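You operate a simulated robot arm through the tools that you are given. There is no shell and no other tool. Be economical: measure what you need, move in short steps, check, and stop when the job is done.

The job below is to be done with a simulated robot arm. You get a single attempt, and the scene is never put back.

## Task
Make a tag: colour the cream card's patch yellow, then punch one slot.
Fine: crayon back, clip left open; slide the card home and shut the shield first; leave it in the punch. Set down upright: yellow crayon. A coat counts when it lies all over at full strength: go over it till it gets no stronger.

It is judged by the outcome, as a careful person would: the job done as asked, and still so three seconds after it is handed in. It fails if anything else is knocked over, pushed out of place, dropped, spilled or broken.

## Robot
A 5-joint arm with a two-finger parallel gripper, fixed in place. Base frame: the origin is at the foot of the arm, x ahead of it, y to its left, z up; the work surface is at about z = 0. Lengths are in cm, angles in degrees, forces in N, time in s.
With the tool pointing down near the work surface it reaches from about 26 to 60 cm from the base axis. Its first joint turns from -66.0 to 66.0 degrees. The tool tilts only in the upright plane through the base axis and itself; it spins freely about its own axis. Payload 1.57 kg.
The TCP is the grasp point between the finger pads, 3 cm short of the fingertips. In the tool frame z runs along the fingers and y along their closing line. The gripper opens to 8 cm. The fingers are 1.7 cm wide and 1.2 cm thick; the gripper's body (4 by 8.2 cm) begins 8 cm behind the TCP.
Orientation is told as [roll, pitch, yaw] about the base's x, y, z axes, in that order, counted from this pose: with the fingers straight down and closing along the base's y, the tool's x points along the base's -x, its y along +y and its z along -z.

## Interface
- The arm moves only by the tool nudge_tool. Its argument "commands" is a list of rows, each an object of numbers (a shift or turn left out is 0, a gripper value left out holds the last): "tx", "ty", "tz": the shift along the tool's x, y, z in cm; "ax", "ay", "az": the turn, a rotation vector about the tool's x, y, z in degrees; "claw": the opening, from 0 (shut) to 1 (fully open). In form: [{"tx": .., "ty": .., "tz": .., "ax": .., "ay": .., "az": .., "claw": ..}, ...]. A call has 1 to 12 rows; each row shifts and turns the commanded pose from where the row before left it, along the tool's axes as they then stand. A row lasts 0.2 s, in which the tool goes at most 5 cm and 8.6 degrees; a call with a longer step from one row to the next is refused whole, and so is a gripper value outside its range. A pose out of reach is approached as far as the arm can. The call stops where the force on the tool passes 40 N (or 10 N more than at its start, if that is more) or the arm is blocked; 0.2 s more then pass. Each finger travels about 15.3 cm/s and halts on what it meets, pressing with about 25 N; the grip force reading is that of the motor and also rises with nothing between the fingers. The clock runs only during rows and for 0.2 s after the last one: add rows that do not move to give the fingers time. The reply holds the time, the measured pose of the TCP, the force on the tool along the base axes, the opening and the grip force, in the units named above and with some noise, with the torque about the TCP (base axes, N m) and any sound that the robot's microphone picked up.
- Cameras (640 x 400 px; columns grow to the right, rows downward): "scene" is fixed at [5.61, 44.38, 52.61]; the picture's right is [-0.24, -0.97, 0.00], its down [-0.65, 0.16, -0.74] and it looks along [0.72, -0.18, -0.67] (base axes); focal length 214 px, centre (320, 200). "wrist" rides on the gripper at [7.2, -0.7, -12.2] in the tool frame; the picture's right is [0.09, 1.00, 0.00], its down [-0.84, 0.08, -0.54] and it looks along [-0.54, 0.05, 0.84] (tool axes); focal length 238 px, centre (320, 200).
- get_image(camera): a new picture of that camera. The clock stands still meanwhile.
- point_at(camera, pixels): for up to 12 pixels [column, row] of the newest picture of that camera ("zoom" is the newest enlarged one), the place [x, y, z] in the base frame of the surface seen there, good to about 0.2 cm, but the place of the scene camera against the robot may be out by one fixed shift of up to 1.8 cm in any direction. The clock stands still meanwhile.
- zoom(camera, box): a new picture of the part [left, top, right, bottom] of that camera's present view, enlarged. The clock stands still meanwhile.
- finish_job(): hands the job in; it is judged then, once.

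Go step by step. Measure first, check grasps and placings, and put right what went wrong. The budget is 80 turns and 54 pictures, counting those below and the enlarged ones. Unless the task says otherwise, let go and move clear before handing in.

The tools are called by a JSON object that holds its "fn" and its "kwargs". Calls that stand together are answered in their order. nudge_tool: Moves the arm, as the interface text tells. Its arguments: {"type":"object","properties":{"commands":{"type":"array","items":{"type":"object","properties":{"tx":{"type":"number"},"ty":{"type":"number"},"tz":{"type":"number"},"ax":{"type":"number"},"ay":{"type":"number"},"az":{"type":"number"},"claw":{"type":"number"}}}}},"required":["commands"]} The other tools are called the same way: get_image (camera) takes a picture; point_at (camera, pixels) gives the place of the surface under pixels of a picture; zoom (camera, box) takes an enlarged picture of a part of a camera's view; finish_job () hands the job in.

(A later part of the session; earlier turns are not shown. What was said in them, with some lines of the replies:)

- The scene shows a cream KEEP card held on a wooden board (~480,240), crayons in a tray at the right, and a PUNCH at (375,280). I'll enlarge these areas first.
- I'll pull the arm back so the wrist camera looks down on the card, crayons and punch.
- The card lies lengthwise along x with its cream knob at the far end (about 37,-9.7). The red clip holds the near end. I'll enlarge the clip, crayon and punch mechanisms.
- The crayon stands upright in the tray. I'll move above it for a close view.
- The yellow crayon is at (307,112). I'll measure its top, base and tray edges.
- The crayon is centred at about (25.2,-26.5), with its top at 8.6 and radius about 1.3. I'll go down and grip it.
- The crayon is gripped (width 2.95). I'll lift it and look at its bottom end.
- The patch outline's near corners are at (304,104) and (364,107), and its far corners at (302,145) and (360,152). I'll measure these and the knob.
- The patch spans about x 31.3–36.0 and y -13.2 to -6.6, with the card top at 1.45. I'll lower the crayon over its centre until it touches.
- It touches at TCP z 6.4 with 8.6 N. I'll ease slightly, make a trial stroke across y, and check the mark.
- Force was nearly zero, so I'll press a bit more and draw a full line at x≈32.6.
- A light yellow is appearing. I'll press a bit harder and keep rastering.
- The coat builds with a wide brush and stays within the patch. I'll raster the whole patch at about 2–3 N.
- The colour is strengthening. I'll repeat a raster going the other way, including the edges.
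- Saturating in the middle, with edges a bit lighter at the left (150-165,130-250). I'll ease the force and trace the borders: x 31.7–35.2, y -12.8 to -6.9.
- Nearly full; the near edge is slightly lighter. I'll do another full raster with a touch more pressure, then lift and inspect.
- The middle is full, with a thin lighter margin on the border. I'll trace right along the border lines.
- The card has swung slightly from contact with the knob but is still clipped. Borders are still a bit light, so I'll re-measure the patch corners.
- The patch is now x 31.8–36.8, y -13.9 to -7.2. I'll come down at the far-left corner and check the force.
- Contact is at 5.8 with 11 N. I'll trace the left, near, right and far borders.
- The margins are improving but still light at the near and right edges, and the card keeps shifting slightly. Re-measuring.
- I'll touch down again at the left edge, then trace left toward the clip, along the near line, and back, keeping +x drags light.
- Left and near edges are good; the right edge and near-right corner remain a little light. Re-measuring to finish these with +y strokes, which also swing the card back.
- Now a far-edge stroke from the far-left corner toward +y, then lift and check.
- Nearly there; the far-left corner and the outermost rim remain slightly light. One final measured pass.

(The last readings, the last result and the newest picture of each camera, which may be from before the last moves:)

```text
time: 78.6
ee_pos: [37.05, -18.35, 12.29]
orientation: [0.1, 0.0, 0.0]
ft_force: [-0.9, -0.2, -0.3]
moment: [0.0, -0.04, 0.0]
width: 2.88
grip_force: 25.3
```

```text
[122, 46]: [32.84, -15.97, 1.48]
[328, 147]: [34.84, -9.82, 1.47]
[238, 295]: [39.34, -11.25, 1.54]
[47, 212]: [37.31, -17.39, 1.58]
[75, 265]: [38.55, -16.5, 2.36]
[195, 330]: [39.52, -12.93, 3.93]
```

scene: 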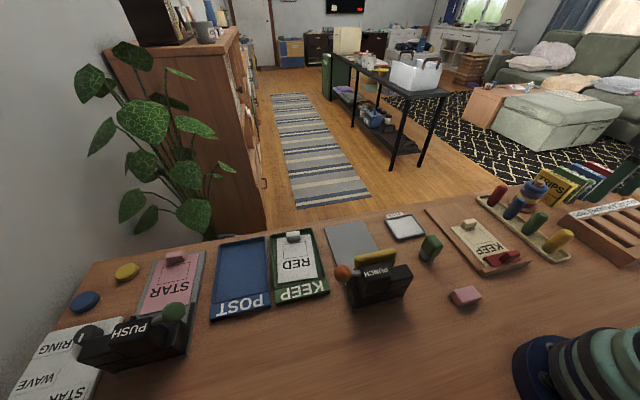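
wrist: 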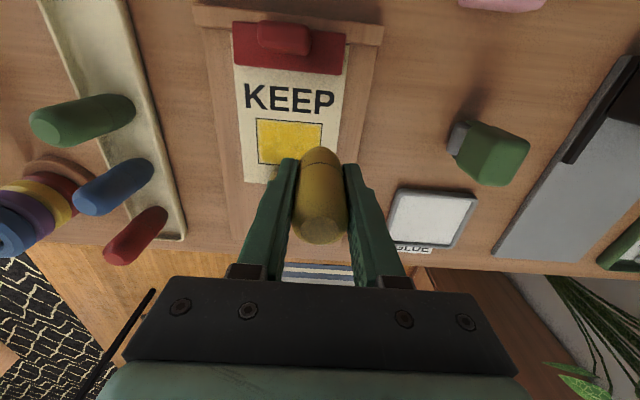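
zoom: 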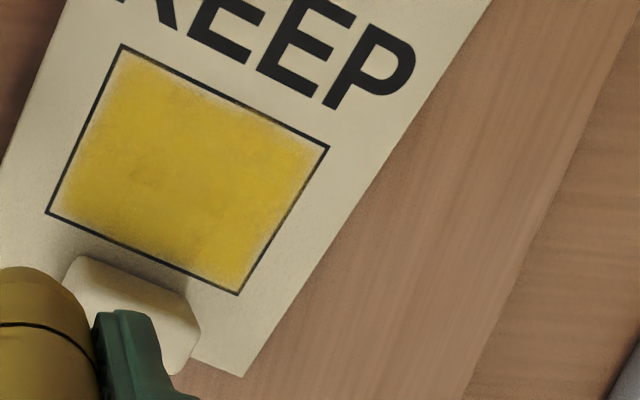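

{"fn": "nudge_tool", "kwargs": {"commands": [{"tx": 0.4, "ty": 1.1}, {"tz": 4}, {"tz": 3.03}, {"tx": 0.9, "ty": 0.3}, {"tx": 0.95, "ty": 0.3}, {"tx": 0.95, "ty": 0.3}, {"tx": 0.95, "ty": 0.3}, {"tx": -0.4, "ty": 1.23}, {"tx": -0.4, "ty": 1.23}, {"tx": -0.4, "ty": 1.23}, {"tx": -0.4, "ty": 1.23}, {"tx": -0.3, "ty": 1.23}]}}

{"fn": "nudge_tool", "kwargs": {"commands": [{"tz": -1}, {"tx": -3.5, "ty": -1}, {"tz": 1.02}, {"tx": 0.9, "ty": 0.3}, {"tx": 0.9, "ty": 0.3}, {"tx": 0.9, "ty": 0.3}, {"tx": 0.8, "ty": 0.2}, {"ty": -1.2, "tx": 0.3}, {"ty": -1.2, "tx": 0.3}, {"tz": -3}, {"tz": -4}, {}]}}

{"fn": "nudge_tool", "kwargs": {"commands": [{"ty": -4}, {"ty": -4}, {"tx": 3}, {}]}}

{"fn": "get_image", "kwargs": {"camera": "wrist"}}

{"fn": "zoom", "kwargs": {"camera": "scene", "box": [455, 200, 555, 285]}}

```text
time: 81.2
ee_pos: [35.11, -9.87, 5.49]
orientation: [0.0, 0.0, 0.0]
ft_force: [-1.3, -3.6, 10.2]
moment: [-0.18, -0.06, -0.04]
width: 2.86
grip_force: 25.1
```

```text
time: 83.8
ee_pos: [34.55, -12.1, 12.46]
orientation: [0.0, 0.1, 0.0]
ft_force: [0.8, -0.2, -0.5]
moment: [0.01, 0.04, -0.01]
width: 2.89
grip_force: 25.0
```

```text
time: 84.8
ee_pos: [31.45, -20.06, 12.47]
orientation: [0.1, 0.0, 0.0]
ft_force: [0.5, -0.1, -0.1]
moment: [0.0, -0.01, 0.01]
width: 2.87
grip_force: 25.0
```

```text
19 pictures are left
```

wrist: 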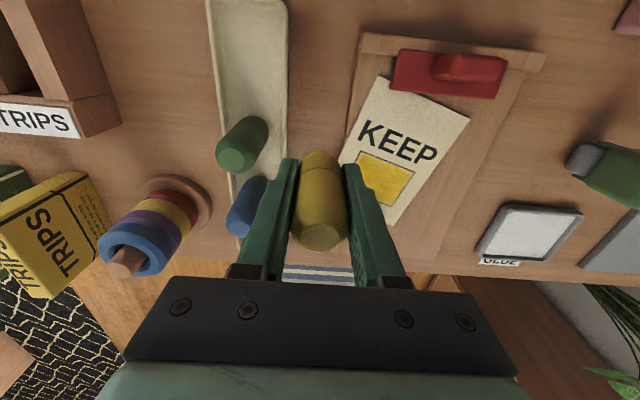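

```text
4.71 times, centred on (505, 242) of scene
```

zoom: 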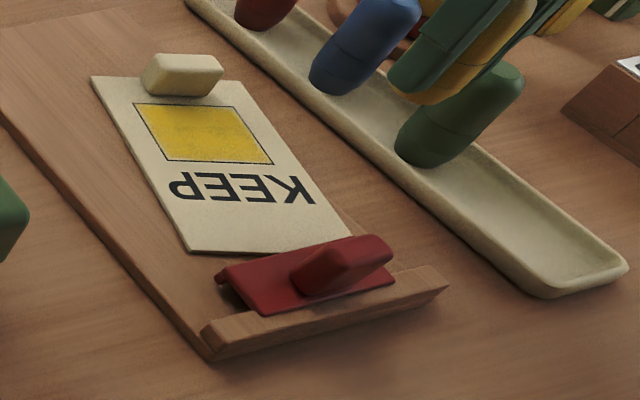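

The patch looks full and even. Now I'll return the crayon to its place in the tray at (25.15,-26.4).

{"fn": "nudge_tool", "kwargs": {"commands": [{"tz": -2}, {"tx": 3.2}, {"tx": 3.1}, {"ty": -3.2}, {"ty": -3.14}, {"tz": 4}, {"tz": 4}, {"tz": 1.4}, {}]}}

{"fn": "nudge_tool", "kwargs": {"commands": [{"tz": 0.2}, {"tz": 0.15}, {}]}}

{"fn": "zoom", "kwargs": {"camera": "scene", "box": [500, 190, 620, 280]}}

```text
time: 86.8
ee_pos: [25.21, -26.3, 4.86]
orientation: [0.0, 0.0, 0.0]
ft_force: [0.4, -0.3, -0.8]
moment: [0.01, -0.02, -0.01]
width: 2.86
grip_force: 25.4
```

```text
time: 87.6
ee_pos: [25.21, -26.46, 4.52]
orientation: [-0.1, 0.0, 0.0]
ft_force: [0.2, -0.4, -0.1]
moment: [0.0, -0.01, 0.0]
width: 2.85
grip_force: 25.1
```

```text
4.44 times, centred on (560, 235) of scene
```

zoom: 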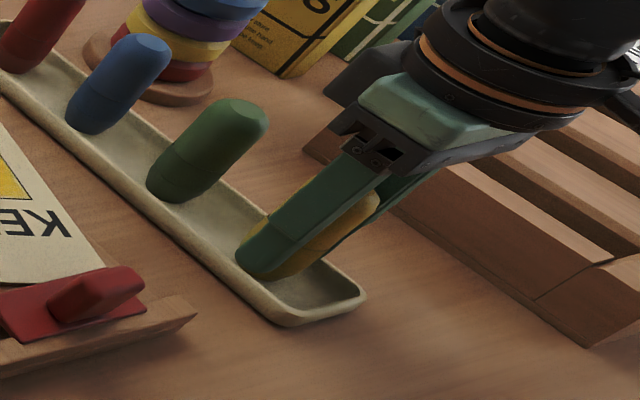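

Not yet touching the floor; I'll lower in small steps until contact shows.

{"fn": "nudge_tool", "kwargs": {"commands": [{"tz": 0.08}, {}]}}

{"fn": "nudge_tool", "kwargs": {"commands": [{"tz": 0.08}, {}]}}

```text
time: 88.2
ee_pos: [25.12, -26.28, 4.5]
orientation: [-0.1, 0.0, 0.0]
ft_force: [-0.2, 0.9, 0.0]
moment: [-0.01, 0.03, 0.04]
width: 2.88
grip_force: 24.9
```

```text
time: 88.8
ee_pos: [25.37, -26.56, 4.46]
orientation: [-0.1, 0.1, 0.1]
ft_force: [-2.2, 4.0, 18.5]
moment: [0.21, 0.01, 0.03]
width: 2.89
grip_force: 24.5
```

The floor is touched. I'll ease slightly, release, and rise clear.

{"fn": "nudge_tool", "kwargs": {"commands": [{"tz": -0.06}, {"claw": 0.6}, {"claw": 1}, {}, {"tz": -4}, {"tz": -4.5}, {"tz": -4}, {}]}}

{"fn": "zoom", "kwargs": {"camera": "wrist", "box": [240, 20, 560, 260]}}

```text
time: 90.6
ee_pos: [25.17, -26.46, 17.15]
orientation: [0.0, 0.0, 0.0]
ft_force: [0.1, 0.3, -0.1]
moment: [-0.01, 0.01, 0.0]
width: 7.99
grip_force: 0.1
```

```text
1.67 times, centred on (400, 140) of wrist
```

zoom: 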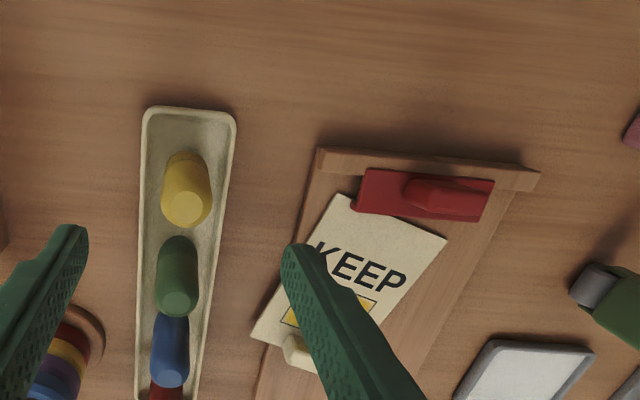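

The crayon stands upright in its place. Next is the clip: its fin spans zoom (405,180)–(488,200). I'll measure it.

{"fn": "point_at", "kwargs": {"camera": "zoom", "pixels": [[410, 195], [445, 205], [485, 207], [408, 178], [448, 186], [486, 186], [365, 210], [480, 218], [365, 175], [440, 160], [375, 225], [445, 238]]}}

```text
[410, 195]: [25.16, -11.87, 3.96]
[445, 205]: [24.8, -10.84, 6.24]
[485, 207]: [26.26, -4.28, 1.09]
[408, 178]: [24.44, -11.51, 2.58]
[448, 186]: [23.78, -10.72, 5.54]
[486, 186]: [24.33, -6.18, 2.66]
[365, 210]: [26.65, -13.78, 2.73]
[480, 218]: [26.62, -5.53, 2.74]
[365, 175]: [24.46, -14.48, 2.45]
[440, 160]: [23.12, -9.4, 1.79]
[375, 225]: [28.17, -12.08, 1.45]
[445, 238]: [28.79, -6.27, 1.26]
```

{"fn": "nudge_tool", "kwargs": {"commands": [{"ty": 4.14, "tx": 0.2}, {"ty": 4.14, "tx": 0.2}, {"ty": 4.14, "tx": 0.2}, {"ty": 4.14, "tx": 0.1}, {}, {"tz": 4}, {"tz": 4}, {"tz": 2.6}, {}, {"claw": 0}, {"claw": 0}, {}]}}

{"fn": "zoom", "kwargs": {"camera": "scene", "box": [455, 190, 575, 290]}}

```text
time: 93.0
ee_pos: [24.3, -10.04, 6.45]
orientation: [-0.1, -0.2, -0.2]
ft_force: [-0.7, -5.0, -2.9]
moment: [0.13, 0.02, 0.11]
width: 3.58
grip_force: 43.2
stopped in row 11: the force on the tool passed its limit at 43 N (the readings are from after the stop); the commanded pose is now the measured one
```

```text
4.00 times, centred on (515, 240) of scene
```

zoom: 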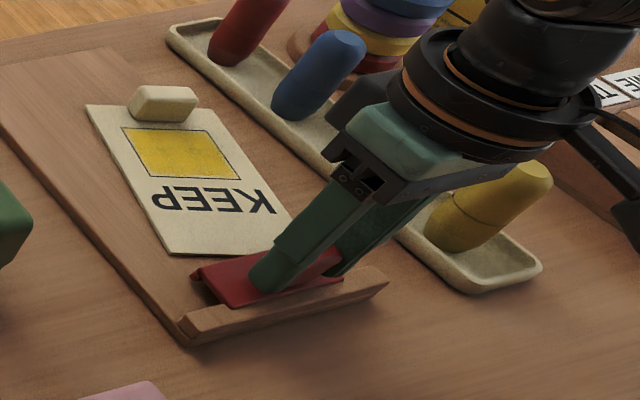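

The fin is gripped (3.58 wide). I'll lift it gently and watch the force.

{"fn": "nudge_tool", "kwargs": {"commands": [{"tz": -0.3, "claw": 0}, {"tz": -0.3}, {"tz": -0.3}, {}]}}

{"fn": "zoom", "kwargs": {"camera": "scene", "box": [455, 190, 575, 290]}}

```text
time: 93.8
ee_pos: [24.28, -10.0, 7.34]
orientation: [-0.1, -0.2, -0.4]
ft_force: [-0.3, -1.7, -1.7]
moment: [-0.02, 0.08, 0.07]
width: 3.59
grip_force: 42.8
stopped in row 4: the force on the tool passed its limit at 56 N (the readings are from after the stop); the commanded pose is now the measured one
```

```text
4.00 times, centred on (515, 240) of scene
```

zoom: 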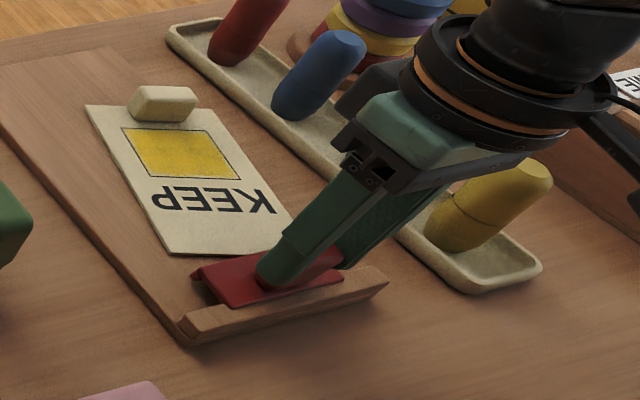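

Straight lifting slid along the fin without moving the plate. The clip likely tips back about the rail, so I'll push the fin toward -x gently.

{"fn": "nudge_tool", "kwargs": {"commands": [{"tx": 0.3, "claw": 0}, {"tx": 0.3}, {"tx": 0.3}, {"tx": 0.3}, {}]}}

{"fn": "zoom", "kwargs": {"camera": "scene", "box": [455, 190, 575, 290]}}

```text
time: 95.0
ee_pos: [23.3, -10.04, 7.35]
orientation: [-0.2, -0.4, -0.5]
ft_force: [23.4, 27.7, 12.7]
moment: [0.86, -1.16, 0.13]
width: 3.57
grip_force: 42.8
```

```text
4.00 times, centred on (515, 240) of scene
```

zoom: 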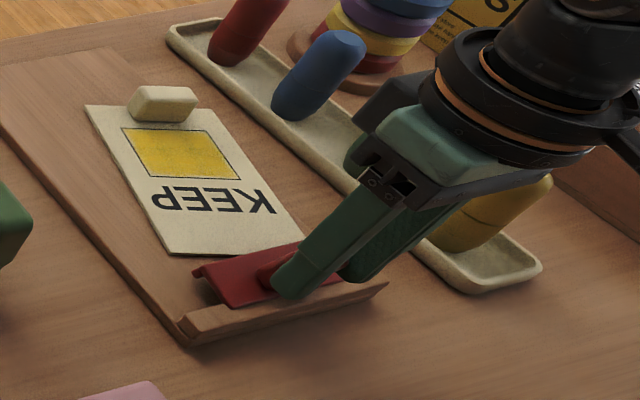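

The plate didn't move, with 23 N of resistance in x. I'll release, rise, and look closely at the clip.

{"fn": "nudge_tool", "kwargs": {"commands": [{"claw": 0.75}, {"claw": 0.75}, {"tz": -4}, {"tz": -4}, {"ty": -4}, {}]}}

{"fn": "zoom", "kwargs": {"camera": "scene", "box": [495, 240, 545, 280]}}

{"fn": "zoom", "kwargs": {"camera": "wrist", "box": [300, 30, 480, 150]}}

```text
time: 96.4
ee_pos: [22.89, -14.11, 15.4]
orientation: [-0.2, -0.2, -0.4]
ft_force: [-0.4, 0.1, 0.1]
moment: [-0.02, -0.01, 0.02]
width: 5.98
grip_force: 0.0
```

```text
10.00 times, centred on (520, 260) of scene
```

zoom: 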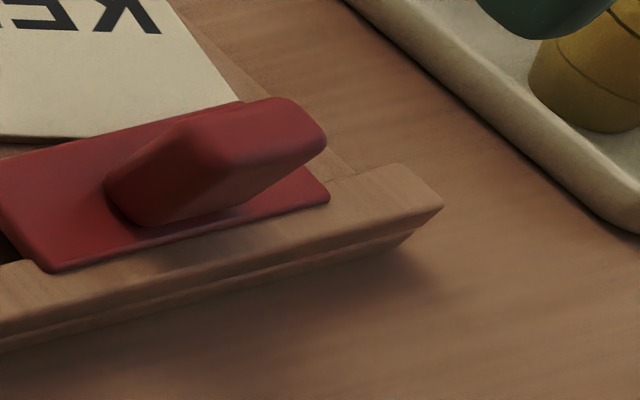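

```text
3.33 times, centred on (390, 90) of wrist
```

zoom: 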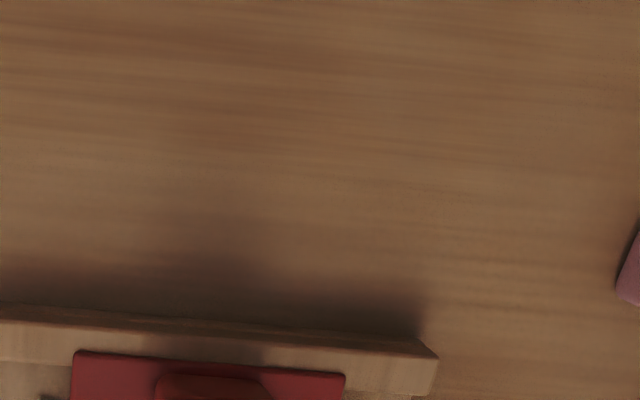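

The fin is a solid block near the rear of the clip plate. I'll push its front face toward -x with closed fingers, near the top for leverage.

{"fn": "nudge_tool", "kwargs": {"commands": [{"tx": -4.1, "claw": 0}, {"ty": 4.2, "claw": 0}, {}, {"tz": 4}, {"tz": 4}, {}, {"tx": 0.4}, {"tx": 0.4}, {"tx": 0.4}, {"tx": 0.4}]}}

{"fn": "zoom", "kwargs": {"camera": "scene", "box": [475, 210, 575, 290]}}

```text
time: 98.6
ee_pos: [25.55, -9.72, 7.34]
orientation: [0.0, 0.0, -0.4]
ft_force: [2.0, 2.5, 2.9]
moment: [0.03, -0.07, 0.0]
width: 0.0
grip_force: 21.2
```

```text
5.00 times, centred on (525, 250) of scene
```

zoom: 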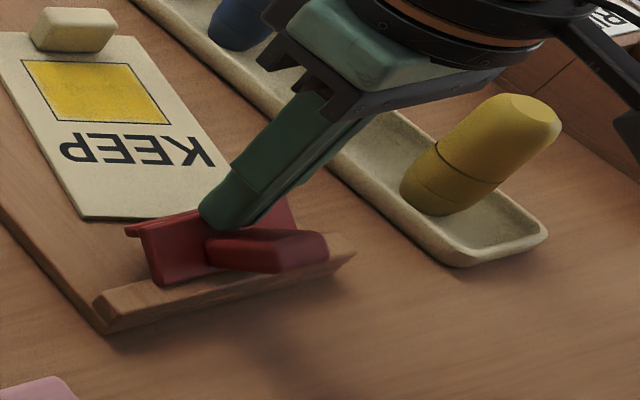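

The clip is tipping open with the plate rising. I'll push it a bit further, then back off and see whether it stays.

{"fn": "nudge_tool", "kwargs": {"commands": [{"tx": 0.4}, {"tx": 0.4}, {"tx": 0.4}, {"tx": 0.4}, {}]}}

{"fn": "nudge_tool", "kwargs": {"commands": [{"tx": -1.5}, {"tz": -4}, {"tz": -4}, {"tx": -4}, {}]}}

{"fn": "zoom", "kwargs": {"camera": "scene", "box": [455, 190, 575, 290]}}

```text
time: 99.4
ee_pos: [25.17, -9.95, 7.48]
orientation: [-0.4, -1.2, -0.4]
ft_force: [0.9, 1.1, 2.7]
moment: [0.02, 0.0, 0.02]
width: 0.02
grip_force: 21.3
stopped in row 3: the force on the tool passed its limit at 43 N (the readings are from after the stop); the commanded pose is now the measured one
```

```text
time: 100.6
ee_pos: [30.37, -10.11, 15.56]
orientation: [-0.4, -1.1, -0.4]
ft_force: [0.4, 0.2, -0.4]
moment: [-0.02, 0.0, 0.0]
width: 0.0
grip_force: 21.4
```

```text
4.00 times, centred on (515, 240) of scene
```

zoom: 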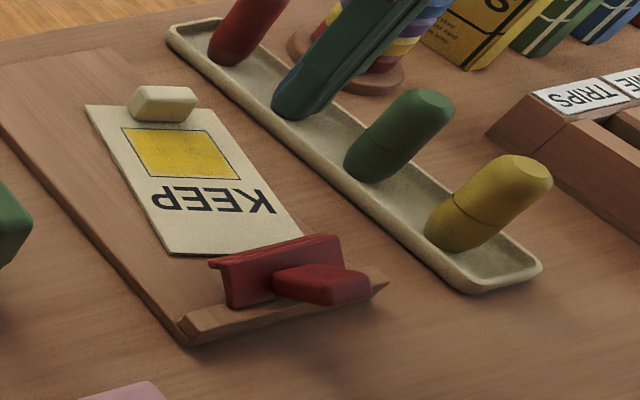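

The clip stays open. Now I'll move to a viewpoint showing both the card knob and the punch with fingers closed.

{"fn": "nudge_tool", "kwargs": {"commands": [{"tz": -4, "ax": -0.4, "ay": 1.1, "az": -0.4}, {"tz": -4, "tx": 2.4}, {"ty": 4}, {"ty": 4}, {"ty": 4}, {"ty": 4}, {}]}}

{"fn": "get_image", "kwargs": {"camera": "wrist"}}

```text
time: 102.2
ee_pos: [28.05, 6.03, 23.49]
orientation: [0.0, -0.1, 0.0]
ft_force: [0.5, 0.2, -1.0]
moment: [-0.01, 0.01, -0.01]
width: 0.01
grip_force: 21.8
```

```text
8 pictures are left
```

wrist: 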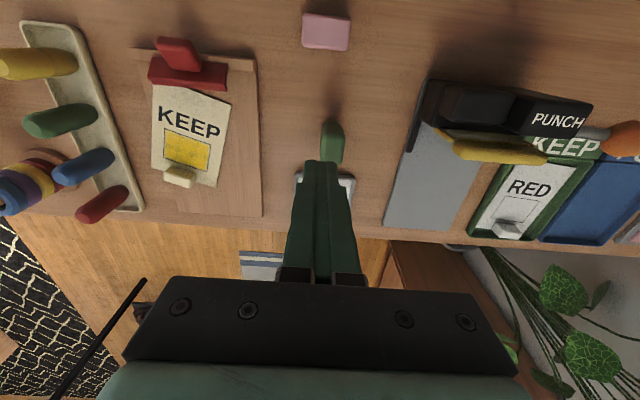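

Measuring the card (corners, knob) and the punch (bed edges, guide rails, shield).

{"fn": "point_at", "kwargs": {"camera": "wrist", "pixels": [[155, 85], [230, 102], [216, 186], [152, 168], [170, 170], [190, 174], [180, 178], [166, 184], [194, 188], [163, 130], [211, 142], [180, 181]]}}

{"fn": "point_at", "kwargs": {"camera": "wrist", "pixels": [[384, 224], [446, 230], [480, 165], [416, 128], [408, 148], [412, 120], [440, 130], [460, 152], [500, 156], [540, 158], [440, 140], [475, 170]]}}

{"fn": "point_at", "kwargs": {"camera": "wrist", "pixels": [[428, 82], [426, 105], [470, 105], [520, 122], [560, 120], [590, 132], [625, 140], [455, 135], [490, 137], [478, 160], [395, 190], [462, 195]]}}

{"fn": "zoom", "kwargs": {"camera": "wrist", "box": [380, 60, 640, 250]}}

```text
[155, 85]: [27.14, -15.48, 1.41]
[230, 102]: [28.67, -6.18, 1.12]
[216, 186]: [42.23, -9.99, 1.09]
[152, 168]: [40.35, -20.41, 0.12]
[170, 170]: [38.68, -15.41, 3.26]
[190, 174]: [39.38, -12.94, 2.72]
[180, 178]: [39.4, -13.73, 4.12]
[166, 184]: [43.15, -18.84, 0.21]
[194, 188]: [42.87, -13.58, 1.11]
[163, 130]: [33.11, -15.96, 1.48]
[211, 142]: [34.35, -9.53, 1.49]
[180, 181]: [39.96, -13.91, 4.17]
```

```text
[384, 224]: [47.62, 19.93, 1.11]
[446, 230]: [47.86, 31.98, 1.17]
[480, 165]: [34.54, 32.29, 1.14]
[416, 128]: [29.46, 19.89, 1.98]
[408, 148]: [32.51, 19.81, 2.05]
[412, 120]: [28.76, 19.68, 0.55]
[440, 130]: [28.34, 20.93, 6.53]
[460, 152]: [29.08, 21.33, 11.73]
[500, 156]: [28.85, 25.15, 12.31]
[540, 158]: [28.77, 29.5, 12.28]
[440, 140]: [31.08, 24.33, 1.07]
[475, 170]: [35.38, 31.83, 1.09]
```

```text
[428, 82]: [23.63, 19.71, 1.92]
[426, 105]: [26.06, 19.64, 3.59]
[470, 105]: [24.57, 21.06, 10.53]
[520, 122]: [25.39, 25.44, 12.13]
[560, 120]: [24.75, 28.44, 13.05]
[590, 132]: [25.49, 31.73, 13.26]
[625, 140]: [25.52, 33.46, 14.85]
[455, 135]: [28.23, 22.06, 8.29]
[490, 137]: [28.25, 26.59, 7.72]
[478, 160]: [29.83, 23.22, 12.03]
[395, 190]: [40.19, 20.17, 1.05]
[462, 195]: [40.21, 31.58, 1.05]
```

```text
2.11 times, centred on (510, 155) of wrist
```

zoom: 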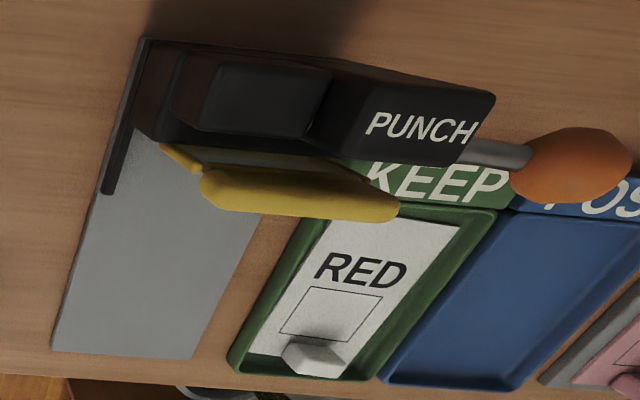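

The punch bed is axis-aligned: y 20–32 (centre 26), top z 1.05. The card is yawed about -11° with its knob near (39.9,-13.95). I'll move above the knob, align, and check.

{"fn": "nudge_tool", "kwargs": {"commands": [{"tx": -2.4, "ty": -4, "claw": 0.8}, {"tx": -2.4, "ty": -4}, {"tx": -2.4, "ty": -4}, {"tx": -2.4, "ty": -4}, {"tx": -2.3, "ty": -4}, {"az": 5.5, "tz": 4}, {"az": 5.4, "tz": 4}, {"tz": 3}, {}]}}

{"fn": "get_image", "kwargs": {"camera": "wrist"}}

```text
time: 104.2
ee_pos: [39.95, -13.77, 12.52]
orientation: [0.0, 0.0, -10.9]
ft_force: [-0.3, 1.0, 0.2]
moment: [0.02, -0.01, 0.0]
width: 6.41
grip_force: 0.0
```

```text
6 pictures are left
```

wrist: 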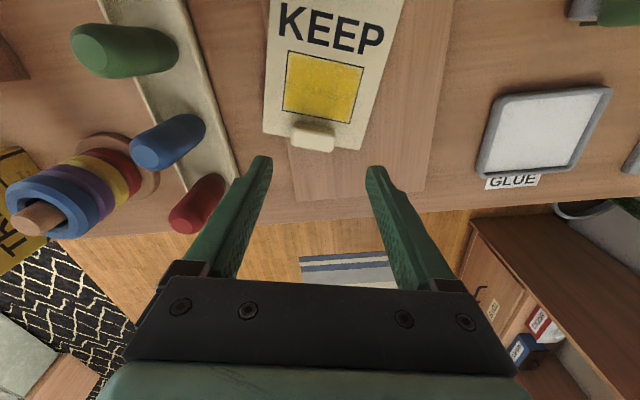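

The patch looks evenly yellow. Measuring the knob, at (291–334, 123–152).

{"fn": "point_at", "kwargs": {"camera": "wrist", "pixels": [[296, 140], [313, 143], [330, 146], [313, 150], [313, 132], [264, 131], [360, 149], [288, 54], [363, 68], [350, 120], [284, 105], [300, 127]]}}

```text
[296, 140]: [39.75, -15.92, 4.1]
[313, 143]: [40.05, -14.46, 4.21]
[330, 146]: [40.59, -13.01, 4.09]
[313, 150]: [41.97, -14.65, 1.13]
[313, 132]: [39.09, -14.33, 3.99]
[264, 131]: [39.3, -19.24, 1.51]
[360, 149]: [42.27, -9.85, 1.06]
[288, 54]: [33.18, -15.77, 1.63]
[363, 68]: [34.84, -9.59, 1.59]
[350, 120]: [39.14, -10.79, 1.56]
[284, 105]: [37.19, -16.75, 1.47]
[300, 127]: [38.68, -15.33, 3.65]
```

The card yaw is nearer -16° with the knob centre at (39.95,-14.45). I'll adjust, descend and grip.

{"fn": "nudge_tool", "kwargs": {"commands": [{"tx": -0.13, "ty": -0.67, "az": 5.1}, {}, {"tz": 4}, {"tz": 3.4}, {}, {"claw": 0.4}, {"claw": 0}, {"claw": 0}, {}]}}

```text
time: 106.2
ee_pos: [39.85, -14.44, 5.34]
orientation: [0.0, 0.1, -15.9]
ft_force: [-0.5, 0.4, 0.1]
moment: [0.04, -0.03, 0.02]
width: 3.85
grip_force: 24.7
```

Knob gripped (3.85 wide). I'll lift, straighten to yaw 0, and carry it over to the punch.

{"fn": "nudge_tool", "kwargs": {"commands": [{"tz": -2, "claw": 0}, {"tz": -4}, {"tz": -3.5}, {"az": -8}, {"az": -7.9}, {"ty": 3.5, "tx": -0.8}, {"ty": 3.5, "tx": -0.8}, {"ty": 3.5, "tx": -0.8}, {"ty": 3.5, "tx": -0.8}, {"ty": 3.5, "tx": -0.8}, {"ty": 3.5, "tx": -0.8}, {}]}}

{"fn": "nudge_tool", "kwargs": {"commands": [{"ty": 3.5, "tx": -0.6}, {"ty": 3.5, "tx": -0.6}, {"ty": 3.5, "tx": -0.6}, {"ty": 3.5, "tx": -0.5}, {"ty": 3.0, "tx": -0.3}, {"ty": 2.4}, {}]}}

{"fn": "get_image", "kwargs": {"camera": "wrist"}}

```text
time: 108.8
ee_pos: [44.61, 6.29, 14.66]
orientation: [0.0, 0.1, -0.2]
ft_force: [-0.1, -0.6, -0.2]
moment: [0.02, -0.02, 0.03]
width: 3.83
grip_force: 25.2
```

```text
time: 110.4
ee_pos: [47.51, 25.75, 14.8]
orientation: [0.0, -0.1, -0.2]
ft_force: [0.0, 0.2, 0.6]
moment: [0.0, 0.01, 0.01]
width: 3.84
grip_force: 25.2
```

```text
5 pictures are left
```

wrist: 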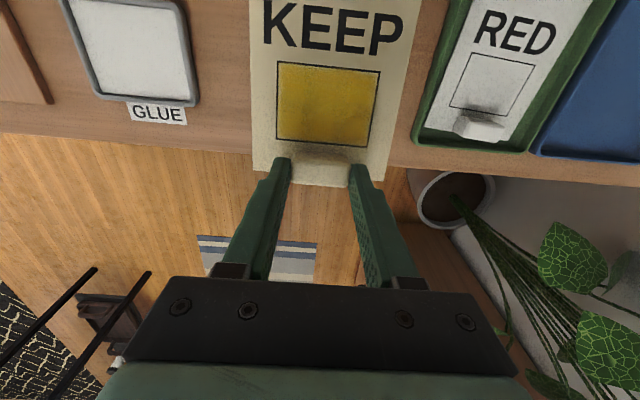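

The card is held level. Checking its angle.

{"fn": "point_at", "kwargs": {"camera": "wrist", "pixels": [[276, 137], [369, 147], [280, 63], [380, 71], [253, 100], [402, 100], [252, 20], [417, 20], [253, 168]]}}

```text
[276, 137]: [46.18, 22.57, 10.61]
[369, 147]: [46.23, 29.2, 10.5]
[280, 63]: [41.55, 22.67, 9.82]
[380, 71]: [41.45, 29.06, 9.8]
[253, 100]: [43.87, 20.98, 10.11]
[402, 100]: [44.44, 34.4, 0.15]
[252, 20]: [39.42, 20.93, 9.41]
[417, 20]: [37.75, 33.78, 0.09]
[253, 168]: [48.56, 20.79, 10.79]
```

The card yaw is ~0 and centred at y≈25.9, with the nose drooping about 9°. I'll lower it so the nose touches the bed and it levels out.

{"fn": "nudge_tool", "kwargs": {"commands": [{"tz": 3.5, "ty": 0.1}, {"tz": 3}, {"tz": 1}, {"tz": 0.6}, {"tz": 0.6}, {"tz": 0.4}, {}]}}

```text
time: 112.0
ee_pos: [47.35, 25.86, 5.57]
orientation: [0.0, 0.0, 0.0]
ft_force: [1.2, -0.7, 4.9]
moment: [0.0, 0.5, 0.04]
width: 3.83
grip_force: 25.0
```

{"fn": "nudge_tool", "kwargs": {"commands": [{"tz": 0.2}, {}]}}

{"fn": "zoom", "kwargs": {"camera": "scene", "box": [310, 190, 450, 310]}}

```text
time: 112.6
ee_pos: [47.33, 25.82, 5.44]
orientation: [0.0, 0.0, -0.1]
ft_force: [1.0, 0.2, 5.0]
moment: [0.01, 0.67, -0.01]
width: 3.87
grip_force: 25.5
```

```text
3.33 times, centred on (380, 250) of scene
```

zoom: 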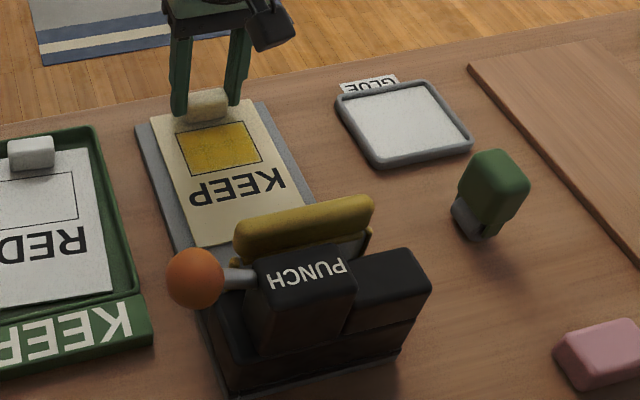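

The card lies centred on the bed. I'll slide it toward the punch.

{"fn": "nudge_tool", "kwargs": {"commands": [{"tx": 0.8}, {"tx": 0.8}, {"tx": 0.8}, {"tx": 0.8}, {"tx": 0.8}, {"tx": 0.8}, {}]}}

{"fn": "nudge_tool", "kwargs": {"commands": [{"tx": 0.5}, {"tx": 0.5}, {"tx": 0.5}, {"tx": 0.5}, {}]}}

```text
time: 114.2
ee_pos: [42.63, 25.8, 5.41]
orientation: [0.0, 0.0, 0.0]
ft_force: [-0.2, -0.7, 0.4]
moment: [0.01, 0.0, -0.01]
width: 3.86
grip_force: 25.1
```

```text
time: 115.4
ee_pos: [40.67, 25.86, 5.27]
orientation: [0.0, -0.1, 0.0]
ft_force: [0.4, 0.6, -0.4]
moment: [-0.03, 0.04, 0.0]
width: 3.87
grip_force: 25.4
```

{"fn": "nudge_tool", "kwargs": {"commands": [{"tx": 0.4}, {"tx": 0.4}, {"tx": 0.4}, {"tx": 0.4}, {"tx": 0.3}, {}]}}

```text
time: 116.8
ee_pos: [38.7, 25.86, 5.43]
orientation: [0.0, 0.0, 0.0]
ft_force: [-1.0, 0.3, -0.3]
moment: [0.01, 0.0, -0.03]
width: 3.87
grip_force: 24.9
```

{"fn": "nudge_tool", "kwargs": {"commands": [{"tx": 0.3}, {"tx": 0.3}, {"tx": 0.3}, {"tx": 0.3}, {}]}}

{"fn": "zoom", "kwargs": {"camera": "scene", "box": [310, 210, 430, 310]}}

```text
time: 118.0
ee_pos: [37.44, 25.83, 5.37]
orientation: [0.0, 0.0, -0.1]
ft_force: [0.4, 0.7, 0.6]
moment: [-0.04, 0.01, -0.02]
width: 3.87
grip_force: 25.0
```

```text
4.00 times, centred on (370, 260) of scene
```

zoom: 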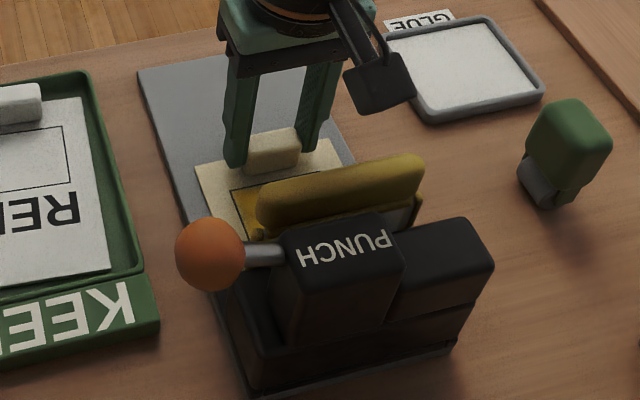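

The card is entering the mouth well. I'll continue until it meets the stop.

{"fn": "nudge_tool", "kwargs": {"commands": [{"tx": 0.3}, {"tx": 0.3}, {"tx": 0.3}, {}]}}

{"fn": "nudge_tool", "kwargs": {"commands": [{"tx": 0.2}, {"tx": 0.2}, {"tx": 0.2}, {"tx": 0.2}, {}]}}

```text
time: 119.0
ee_pos: [36.6, 25.86, 5.59]
orientation: [0.2, -0.2, -0.1]
ft_force: [21.5, -3.0, 4.4]
moment: [-0.15, -0.46, 0.03]
width: 3.88
grip_force: 25.4
```

```text
time: 120.2
ee_pos: [35.76, 26.02, 5.42]
orientation: [0.1, -0.2, -0.1]
ft_force: [20.1, -3.7, 3.3]
moment: [-0.15, -0.51, 0.0]
width: 3.82
grip_force: 24.9
```

It met the stop at about 36.6 (20 N, after which the fingers slid on the knob), so the card is home. I'll release and rise straight up.

{"fn": "nudge_tool", "kwargs": {"commands": [{"tx": -0.3}, {"claw": 0.5}, {"claw": 0.8}, {}, {"tz": -4}, {"tz": -4}, {"tz": -4}, {}]}}

{"fn": "get_image", "kwargs": {"camera": "wrist"}}

```text
time: 122.0
ee_pos: [36.05, 25.54, 17.58]
orientation: [-0.1, 0.1, 0.0]
ft_force: [0.1, -0.3, 0.1]
moment: [-0.01, 0.05, 0.06]
width: 6.4
grip_force: 0.0
```

```text
2 pictures are left
```

wrist: 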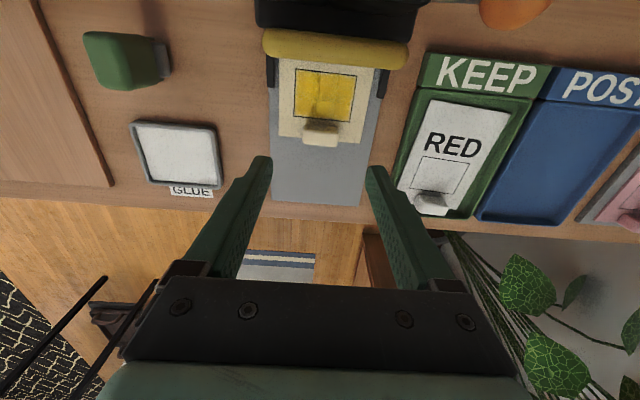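

The card is seated in the punch. Measuring the card, knob and shield from this picture.

{"fn": "point_at", "kwargs": {"camera": "wrist", "pixels": [[295, 118], [354, 122], [280, 134], [360, 144], [320, 135], [296, 70], [355, 76], [270, 45], [335, 55], [400, 58], [335, 36], [335, 66]]}}

{"fn": "point_at", "kwargs": {"camera": "wrist", "pixels": [[266, 75], [382, 85], [272, 62], [388, 72], [520, 12], [500, 8], [540, 8], [400, 15], [300, 15], [335, 45], [266, 33], [408, 50]]}}

```text
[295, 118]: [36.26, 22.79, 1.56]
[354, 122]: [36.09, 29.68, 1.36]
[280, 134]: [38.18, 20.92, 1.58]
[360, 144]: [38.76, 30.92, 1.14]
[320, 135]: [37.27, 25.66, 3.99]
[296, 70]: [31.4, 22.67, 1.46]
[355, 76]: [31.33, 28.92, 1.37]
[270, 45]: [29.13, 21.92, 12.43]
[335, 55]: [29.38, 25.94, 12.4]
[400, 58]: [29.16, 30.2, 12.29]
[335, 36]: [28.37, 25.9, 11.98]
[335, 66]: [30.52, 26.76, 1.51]
```

```text
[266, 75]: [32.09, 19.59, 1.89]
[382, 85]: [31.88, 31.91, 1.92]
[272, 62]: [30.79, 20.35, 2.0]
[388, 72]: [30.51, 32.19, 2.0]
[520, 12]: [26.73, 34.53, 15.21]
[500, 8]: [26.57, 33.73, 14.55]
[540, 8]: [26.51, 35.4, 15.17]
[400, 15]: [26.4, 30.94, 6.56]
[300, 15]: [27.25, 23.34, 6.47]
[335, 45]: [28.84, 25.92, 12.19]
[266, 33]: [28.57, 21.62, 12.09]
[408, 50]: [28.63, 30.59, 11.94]
```

The card sits home, x of the patch 31.4–36.2. The shield bar stands at (29, 21.6–30.6, z 12). The left block behind it is only z 10.5 high, so I can reach behind the bar at y≈22.8 and push it forward (+x) to swing it down.

{"fn": "nudge_tool", "kwargs": {"commands": [{"tz": -2, "claw": 0}, {"tx": 3, "ty": -1}, {"tx": 3, "ty": -1}, {"tx": 3.1, "ty": -0.75}, {"claw": 0}, {"tz": 3}, {"tz": 1.8}, {}]}}

```text
time: 123.8
ee_pos: [26.96, 23.06, 14.62]
orientation: [0.1, 0.0, 0.0]
ft_force: [0.8, 0.5, -0.6]
moment: [-0.02, 0.01, -0.02]
width: 0.0
grip_force: 22.0
```

{"fn": "nudge_tool", "kwargs": {"commands": [{"tz": 0.4}, {"tx": -0.4}, {"tx": -0.4}, {"tx": -0.4}, {"tx": -0.4}, {}]}}

```text
time: 124.8
ee_pos: [27.36, 23.11, 14.02]
orientation: [-0.7, 0.9, 0.4]
ft_force: [-4.4, 0.7, -1.2]
moment: [0.09, 0.08, -0.02]
width: 0.0
grip_force: 20.6
stopped in row 4: the force on the tool passed its limit at 47 N (the readings are from after the stop); the commanded pose is now the measured one
```

Forward pushing is blocked, so the shield probably slides straight down. I'll back off and press down on the bar's top at its middle.

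{"fn": "nudge_tool", "kwargs": {"commands": [{"tx": 0.3}, {"tz": -3, "ax": -0.7, "ay": -0.9, "az": 0.4}, {"tx": -2.25, "ty": 2.9}, {}, {"tz": 0.8}, {"tz": 0.4}, {"tz": 0.4}, {"tz": 0.4}, {}]}}

```text
time: 126.8
ee_pos: [29.49, 25.94, 15.06]
orientation: [0.0, 0.1, -0.2]
ft_force: [-0.2, 0.1, 0.1]
moment: [0.0, 0.0, 0.01]
width: 0.0
grip_force: 20.8
```

{"fn": "nudge_tool", "kwargs": {"commands": [{"tz": 0.4}, {"tz": 0.4}, {"tz": 0.4}, {}]}}

```text
time: 127.8
ee_pos: [29.31, 25.92, 13.74]
orientation: [0.0, 0.0, 0.0]
ft_force: [-0.6, -0.2, 0.7]
moment: [0.01, 0.0, -0.01]
width: 0.0
grip_force: 21.3
```

No resistance; I need a look.

{"fn": "zoom", "kwargs": {"camera": "scene", "box": [310, 210, 430, 310]}}

```text
4.00 times, centred on (370, 260) of scene
```

zoom: 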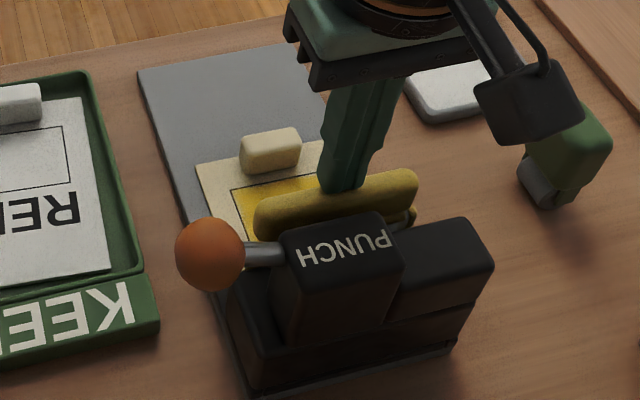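

The bar is now lower than before, moving down under the fingertip. I'll measure via this picture with a known reference.

{"fn": "point_at", "kwargs": {"camera": "zoom", "pixels": [[300, 205], [390, 185], [300, 225], [270, 225], [412, 214], [400, 225], [270, 145], [330, 250], [245, 190], [430, 245], [262, 210], [410, 180]]}}

```text
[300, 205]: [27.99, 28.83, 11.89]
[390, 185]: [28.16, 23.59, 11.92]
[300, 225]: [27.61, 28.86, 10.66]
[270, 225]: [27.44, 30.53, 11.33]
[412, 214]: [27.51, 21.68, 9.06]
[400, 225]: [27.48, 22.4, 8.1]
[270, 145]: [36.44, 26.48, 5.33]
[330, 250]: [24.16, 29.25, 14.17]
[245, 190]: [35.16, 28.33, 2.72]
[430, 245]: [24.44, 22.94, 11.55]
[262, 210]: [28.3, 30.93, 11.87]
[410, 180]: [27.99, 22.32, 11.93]
```

After correcting for the scene camera's shift, the bar top dropped from 12.3 to 10.7 at the same x, so it slides vertically. I'll keep pressing down until it stops.

{"fn": "nudge_tool", "kwargs": {"commands": [{"tz": 0.4}, {"tz": 0.4}, {"tz": 0.4}, {"tz": 0.4}, {"tz": 0.4}, {}]}}

{"fn": "nudge_tool", "kwargs": {"commands": [{"tz": 0.4}, {"tz": 0.4}, {"tz": 0.4}, {"tz": 0.4}, {"tz": 0.4}, {}]}}

```text
time: 129.1
ee_pos: [29.33, 25.9, 12.08]
orientation: [0.0, 0.1, -0.2]
ft_force: [-6.7, -5.2, 18.0]
moment: [-0.12, 0.26, 0.01]
width: 0.02
grip_force: 21.7
stopped in row 6: the force on the tool passed its limit at 42 N (the readings are from after the stop); the commanded pose is now the measured one
```

```text
time: 129.4
ee_pos: [29.33, 25.99, 12.03]
orientation: [0.1, 0.1, -0.2]
ft_force: [-6.8, -5.4, 19.2]
moment: [-0.17, 0.22, -0.01]
width: 0.0
grip_force: 21.4
stopped in row 1: the force on the tool passed its limit at 48 N (the readings are from after the stop); the commanded pose is now the measured one
```

The bar met a firm stop with its top at z≈9. I'll rise, move clear outward, and spend a picture on confirming the shield stays shut.

{"fn": "nudge_tool", "kwargs": {"commands": [{"tz": -1}, {"tz": -4}, {"tz": -4}, {"tx": -4}, {"tx": -4}, {}]}}

{"fn": "zoom", "kwargs": {"camera": "scene", "box": [310, 210, 430, 310]}}

{"fn": "point_at", "kwargs": {"camera": "zoom", "pixels": [[300, 215], [390, 200], [270, 230], [412, 225], [210, 255], [210, 225], [180, 255], [238, 255], [210, 285], [265, 252], [340, 245], [270, 150]]}}

```text
time: 130.8
ee_pos: [37.3, 26.02, 21.04]
orientation: [0.0, 0.0, -0.1]
ft_force: [0.0, 0.1, 0.2]
moment: [0.0, -0.01, -0.01]
width: 0.0
grip_force: 21.0
```

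```text
4.00 times, centred on (370, 260) of scene
```

zoom: 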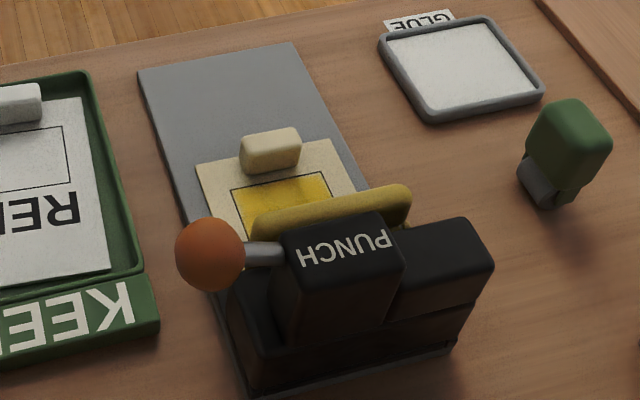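

```text
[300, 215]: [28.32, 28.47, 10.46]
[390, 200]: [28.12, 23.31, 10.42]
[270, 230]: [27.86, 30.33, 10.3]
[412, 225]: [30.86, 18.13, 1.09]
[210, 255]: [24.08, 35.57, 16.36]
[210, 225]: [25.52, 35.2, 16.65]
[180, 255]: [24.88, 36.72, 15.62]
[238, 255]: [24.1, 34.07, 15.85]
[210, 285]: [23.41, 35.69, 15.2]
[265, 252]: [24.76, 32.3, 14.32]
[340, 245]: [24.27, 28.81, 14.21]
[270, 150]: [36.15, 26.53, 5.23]
```

The shield stays shut (top ~9.2 after correction). The lever ball is at about (25.7,34.6), top z≈15.5. I'll press it down with closed fingertips.

{"fn": "nudge_tool", "kwargs": {"commands": [{"tx": 3.9, "ty": 2.9}, {"tx": 3.9, "ty": 2.9}, {"tx": 3.8, "ty": 2.8}, {}, {"tz": 1.8}, {"tz": 0.4}, {"tz": 0.4}, {}]}}

```text
time: 132.6
ee_pos: [25.77, 34.58, 18.29]
orientation: [0.0, 0.0, -0.1]
ft_force: [0.0, -0.1, 2.2]
moment: [-0.03, 0.0, 0.0]
width: 0.0
grip_force: 21.0
```

Contact begins (2 N) at tip z≈15.3. Pressing on slowly.

{"fn": "nudge_tool", "kwargs": {"commands": [{"tz": 0.3}, {"tz": 0.3}, {"tz": 0.3}, {}]}}

```text
time: 133.6
ee_pos: [25.94, 34.58, 17.47]
orientation: [0.1, -0.1, -0.1]
ft_force: [0.6, 3.2, 3.7]
moment: [0.16, -0.03, 0.01]
width: 0.02
grip_force: 20.9
```

The lever yields with light force. Continuing down until it stops.

{"fn": "nudge_tool", "kwargs": {"commands": [{"tz": 0.4}, {"tz": 0.4}, {"tz": 0.4}, {"tz": 0.4}, {}]}}

{"fn": "nudge_tool", "kwargs": {"commands": [{"tz": 0.4}, {"tz": 0.4}, {"tz": 0.4}, {}]}}

```text
time: 134.8
ee_pos: [25.82, 34.44, 15.87]
orientation: [0.0, 0.0, -0.1]
ft_force: [-0.4, 1.9, 3.7]
moment: [0.07, 0.04, 0.02]
width: 0.0
grip_force: 21.6
```

```text
time: 135.8
ee_pos: [25.83, 34.58, 14.58]
orientation: [0.1, 0.0, -0.1]
ft_force: [0.5, 2.3, 4.7]
moment: [0.11, -0.05, -0.03]
width: 0.0
grip_force: 21.5
```

{"fn": "nudge_tool", "kwargs": {"commands": [{"tz": 0.4}, {"tz": 0.4}, {"tz": 0.4}, {"tz": 0.4}, {}]}}

{"fn": "nudge_tool", "kwargs": {"commands": [{"tz": 0.4}, {"tz": 0.4}, {"tz": 0.4}, {"tz": 0.4}, {}]}}

```text
time: 137.0
ee_pos: [25.94, 34.46, 13.06]
orientation: [0.1, -0.1, -0.1]
ft_force: [-5.3, -6.7, 34.7]
moment: [0.2, 0.27, 0.13]
width: 0.0
grip_force: 21.5
```

```text
time: 137.4
ee_pos: [25.86, 34.56, 13.21]
orientation: [0.1, -0.1, 0.0]
ft_force: [-5.0, -9.6, 22.8]
moment: [-0.07, 0.25, 0.11]
width: 0.0
grip_force: 21.4
stopped in row 1: the force on the tool passed its limit at 50 N (the readings are from after the stop); the commanded pose is now the measured one
5 turns are left
```

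The lever reached its bottom stop (50 N), a full single stroke. I'll rise slowly so the lever returns, and move clear.

{"fn": "nudge_tool", "kwargs": {"commands": [{"tz": -1}, {"tz": -1.5}, {"tz": -1.5}, {"tz": -2}, {"tz": -3}, {"tz": -3}, {"tx": -3, "ty": -3}, {"tx": -3, "ty": -3}, {}, {}]}}

{"fn": "get_image", "kwargs": {"camera": "scene"}}

```text
time: 139.6
ee_pos: [32.0, 28.63, 24.88]
orientation: [0.1, 0.0, 0.0]
ft_force: [0.4, -0.6, 0.9]
moment: [0.01, -0.02, -0.02]
width: 0.0
grip_force: 20.9
```

```text
refused: no pictures are left
4 turns are left
```

The arm is clear and the stroke is complete, so I'm handing the job in.

{"fn": "finish_job", "kwargs": {}}

```text
The job is handed in.
```

I've handed the job in, but I ran out of pictures before I could see the slot itself. I pressed the punch lever once, all the way to its bottom stop (about 50 N), and heard no click.

- **Colour:** the cream card's patch looked evenly yellow in the later pictures. While I was colouring, the card slid out of the clip on the board.
- **Crayon:** the yellow crayon is back in its tray, standing upright.
- **Clip:** it was open and staying open when I last saw it.
- **Punch:** I slid the card in until it met a firm stop, then shut the shield, and a picture showed it staying down. I punched after that and left the card in the punch.
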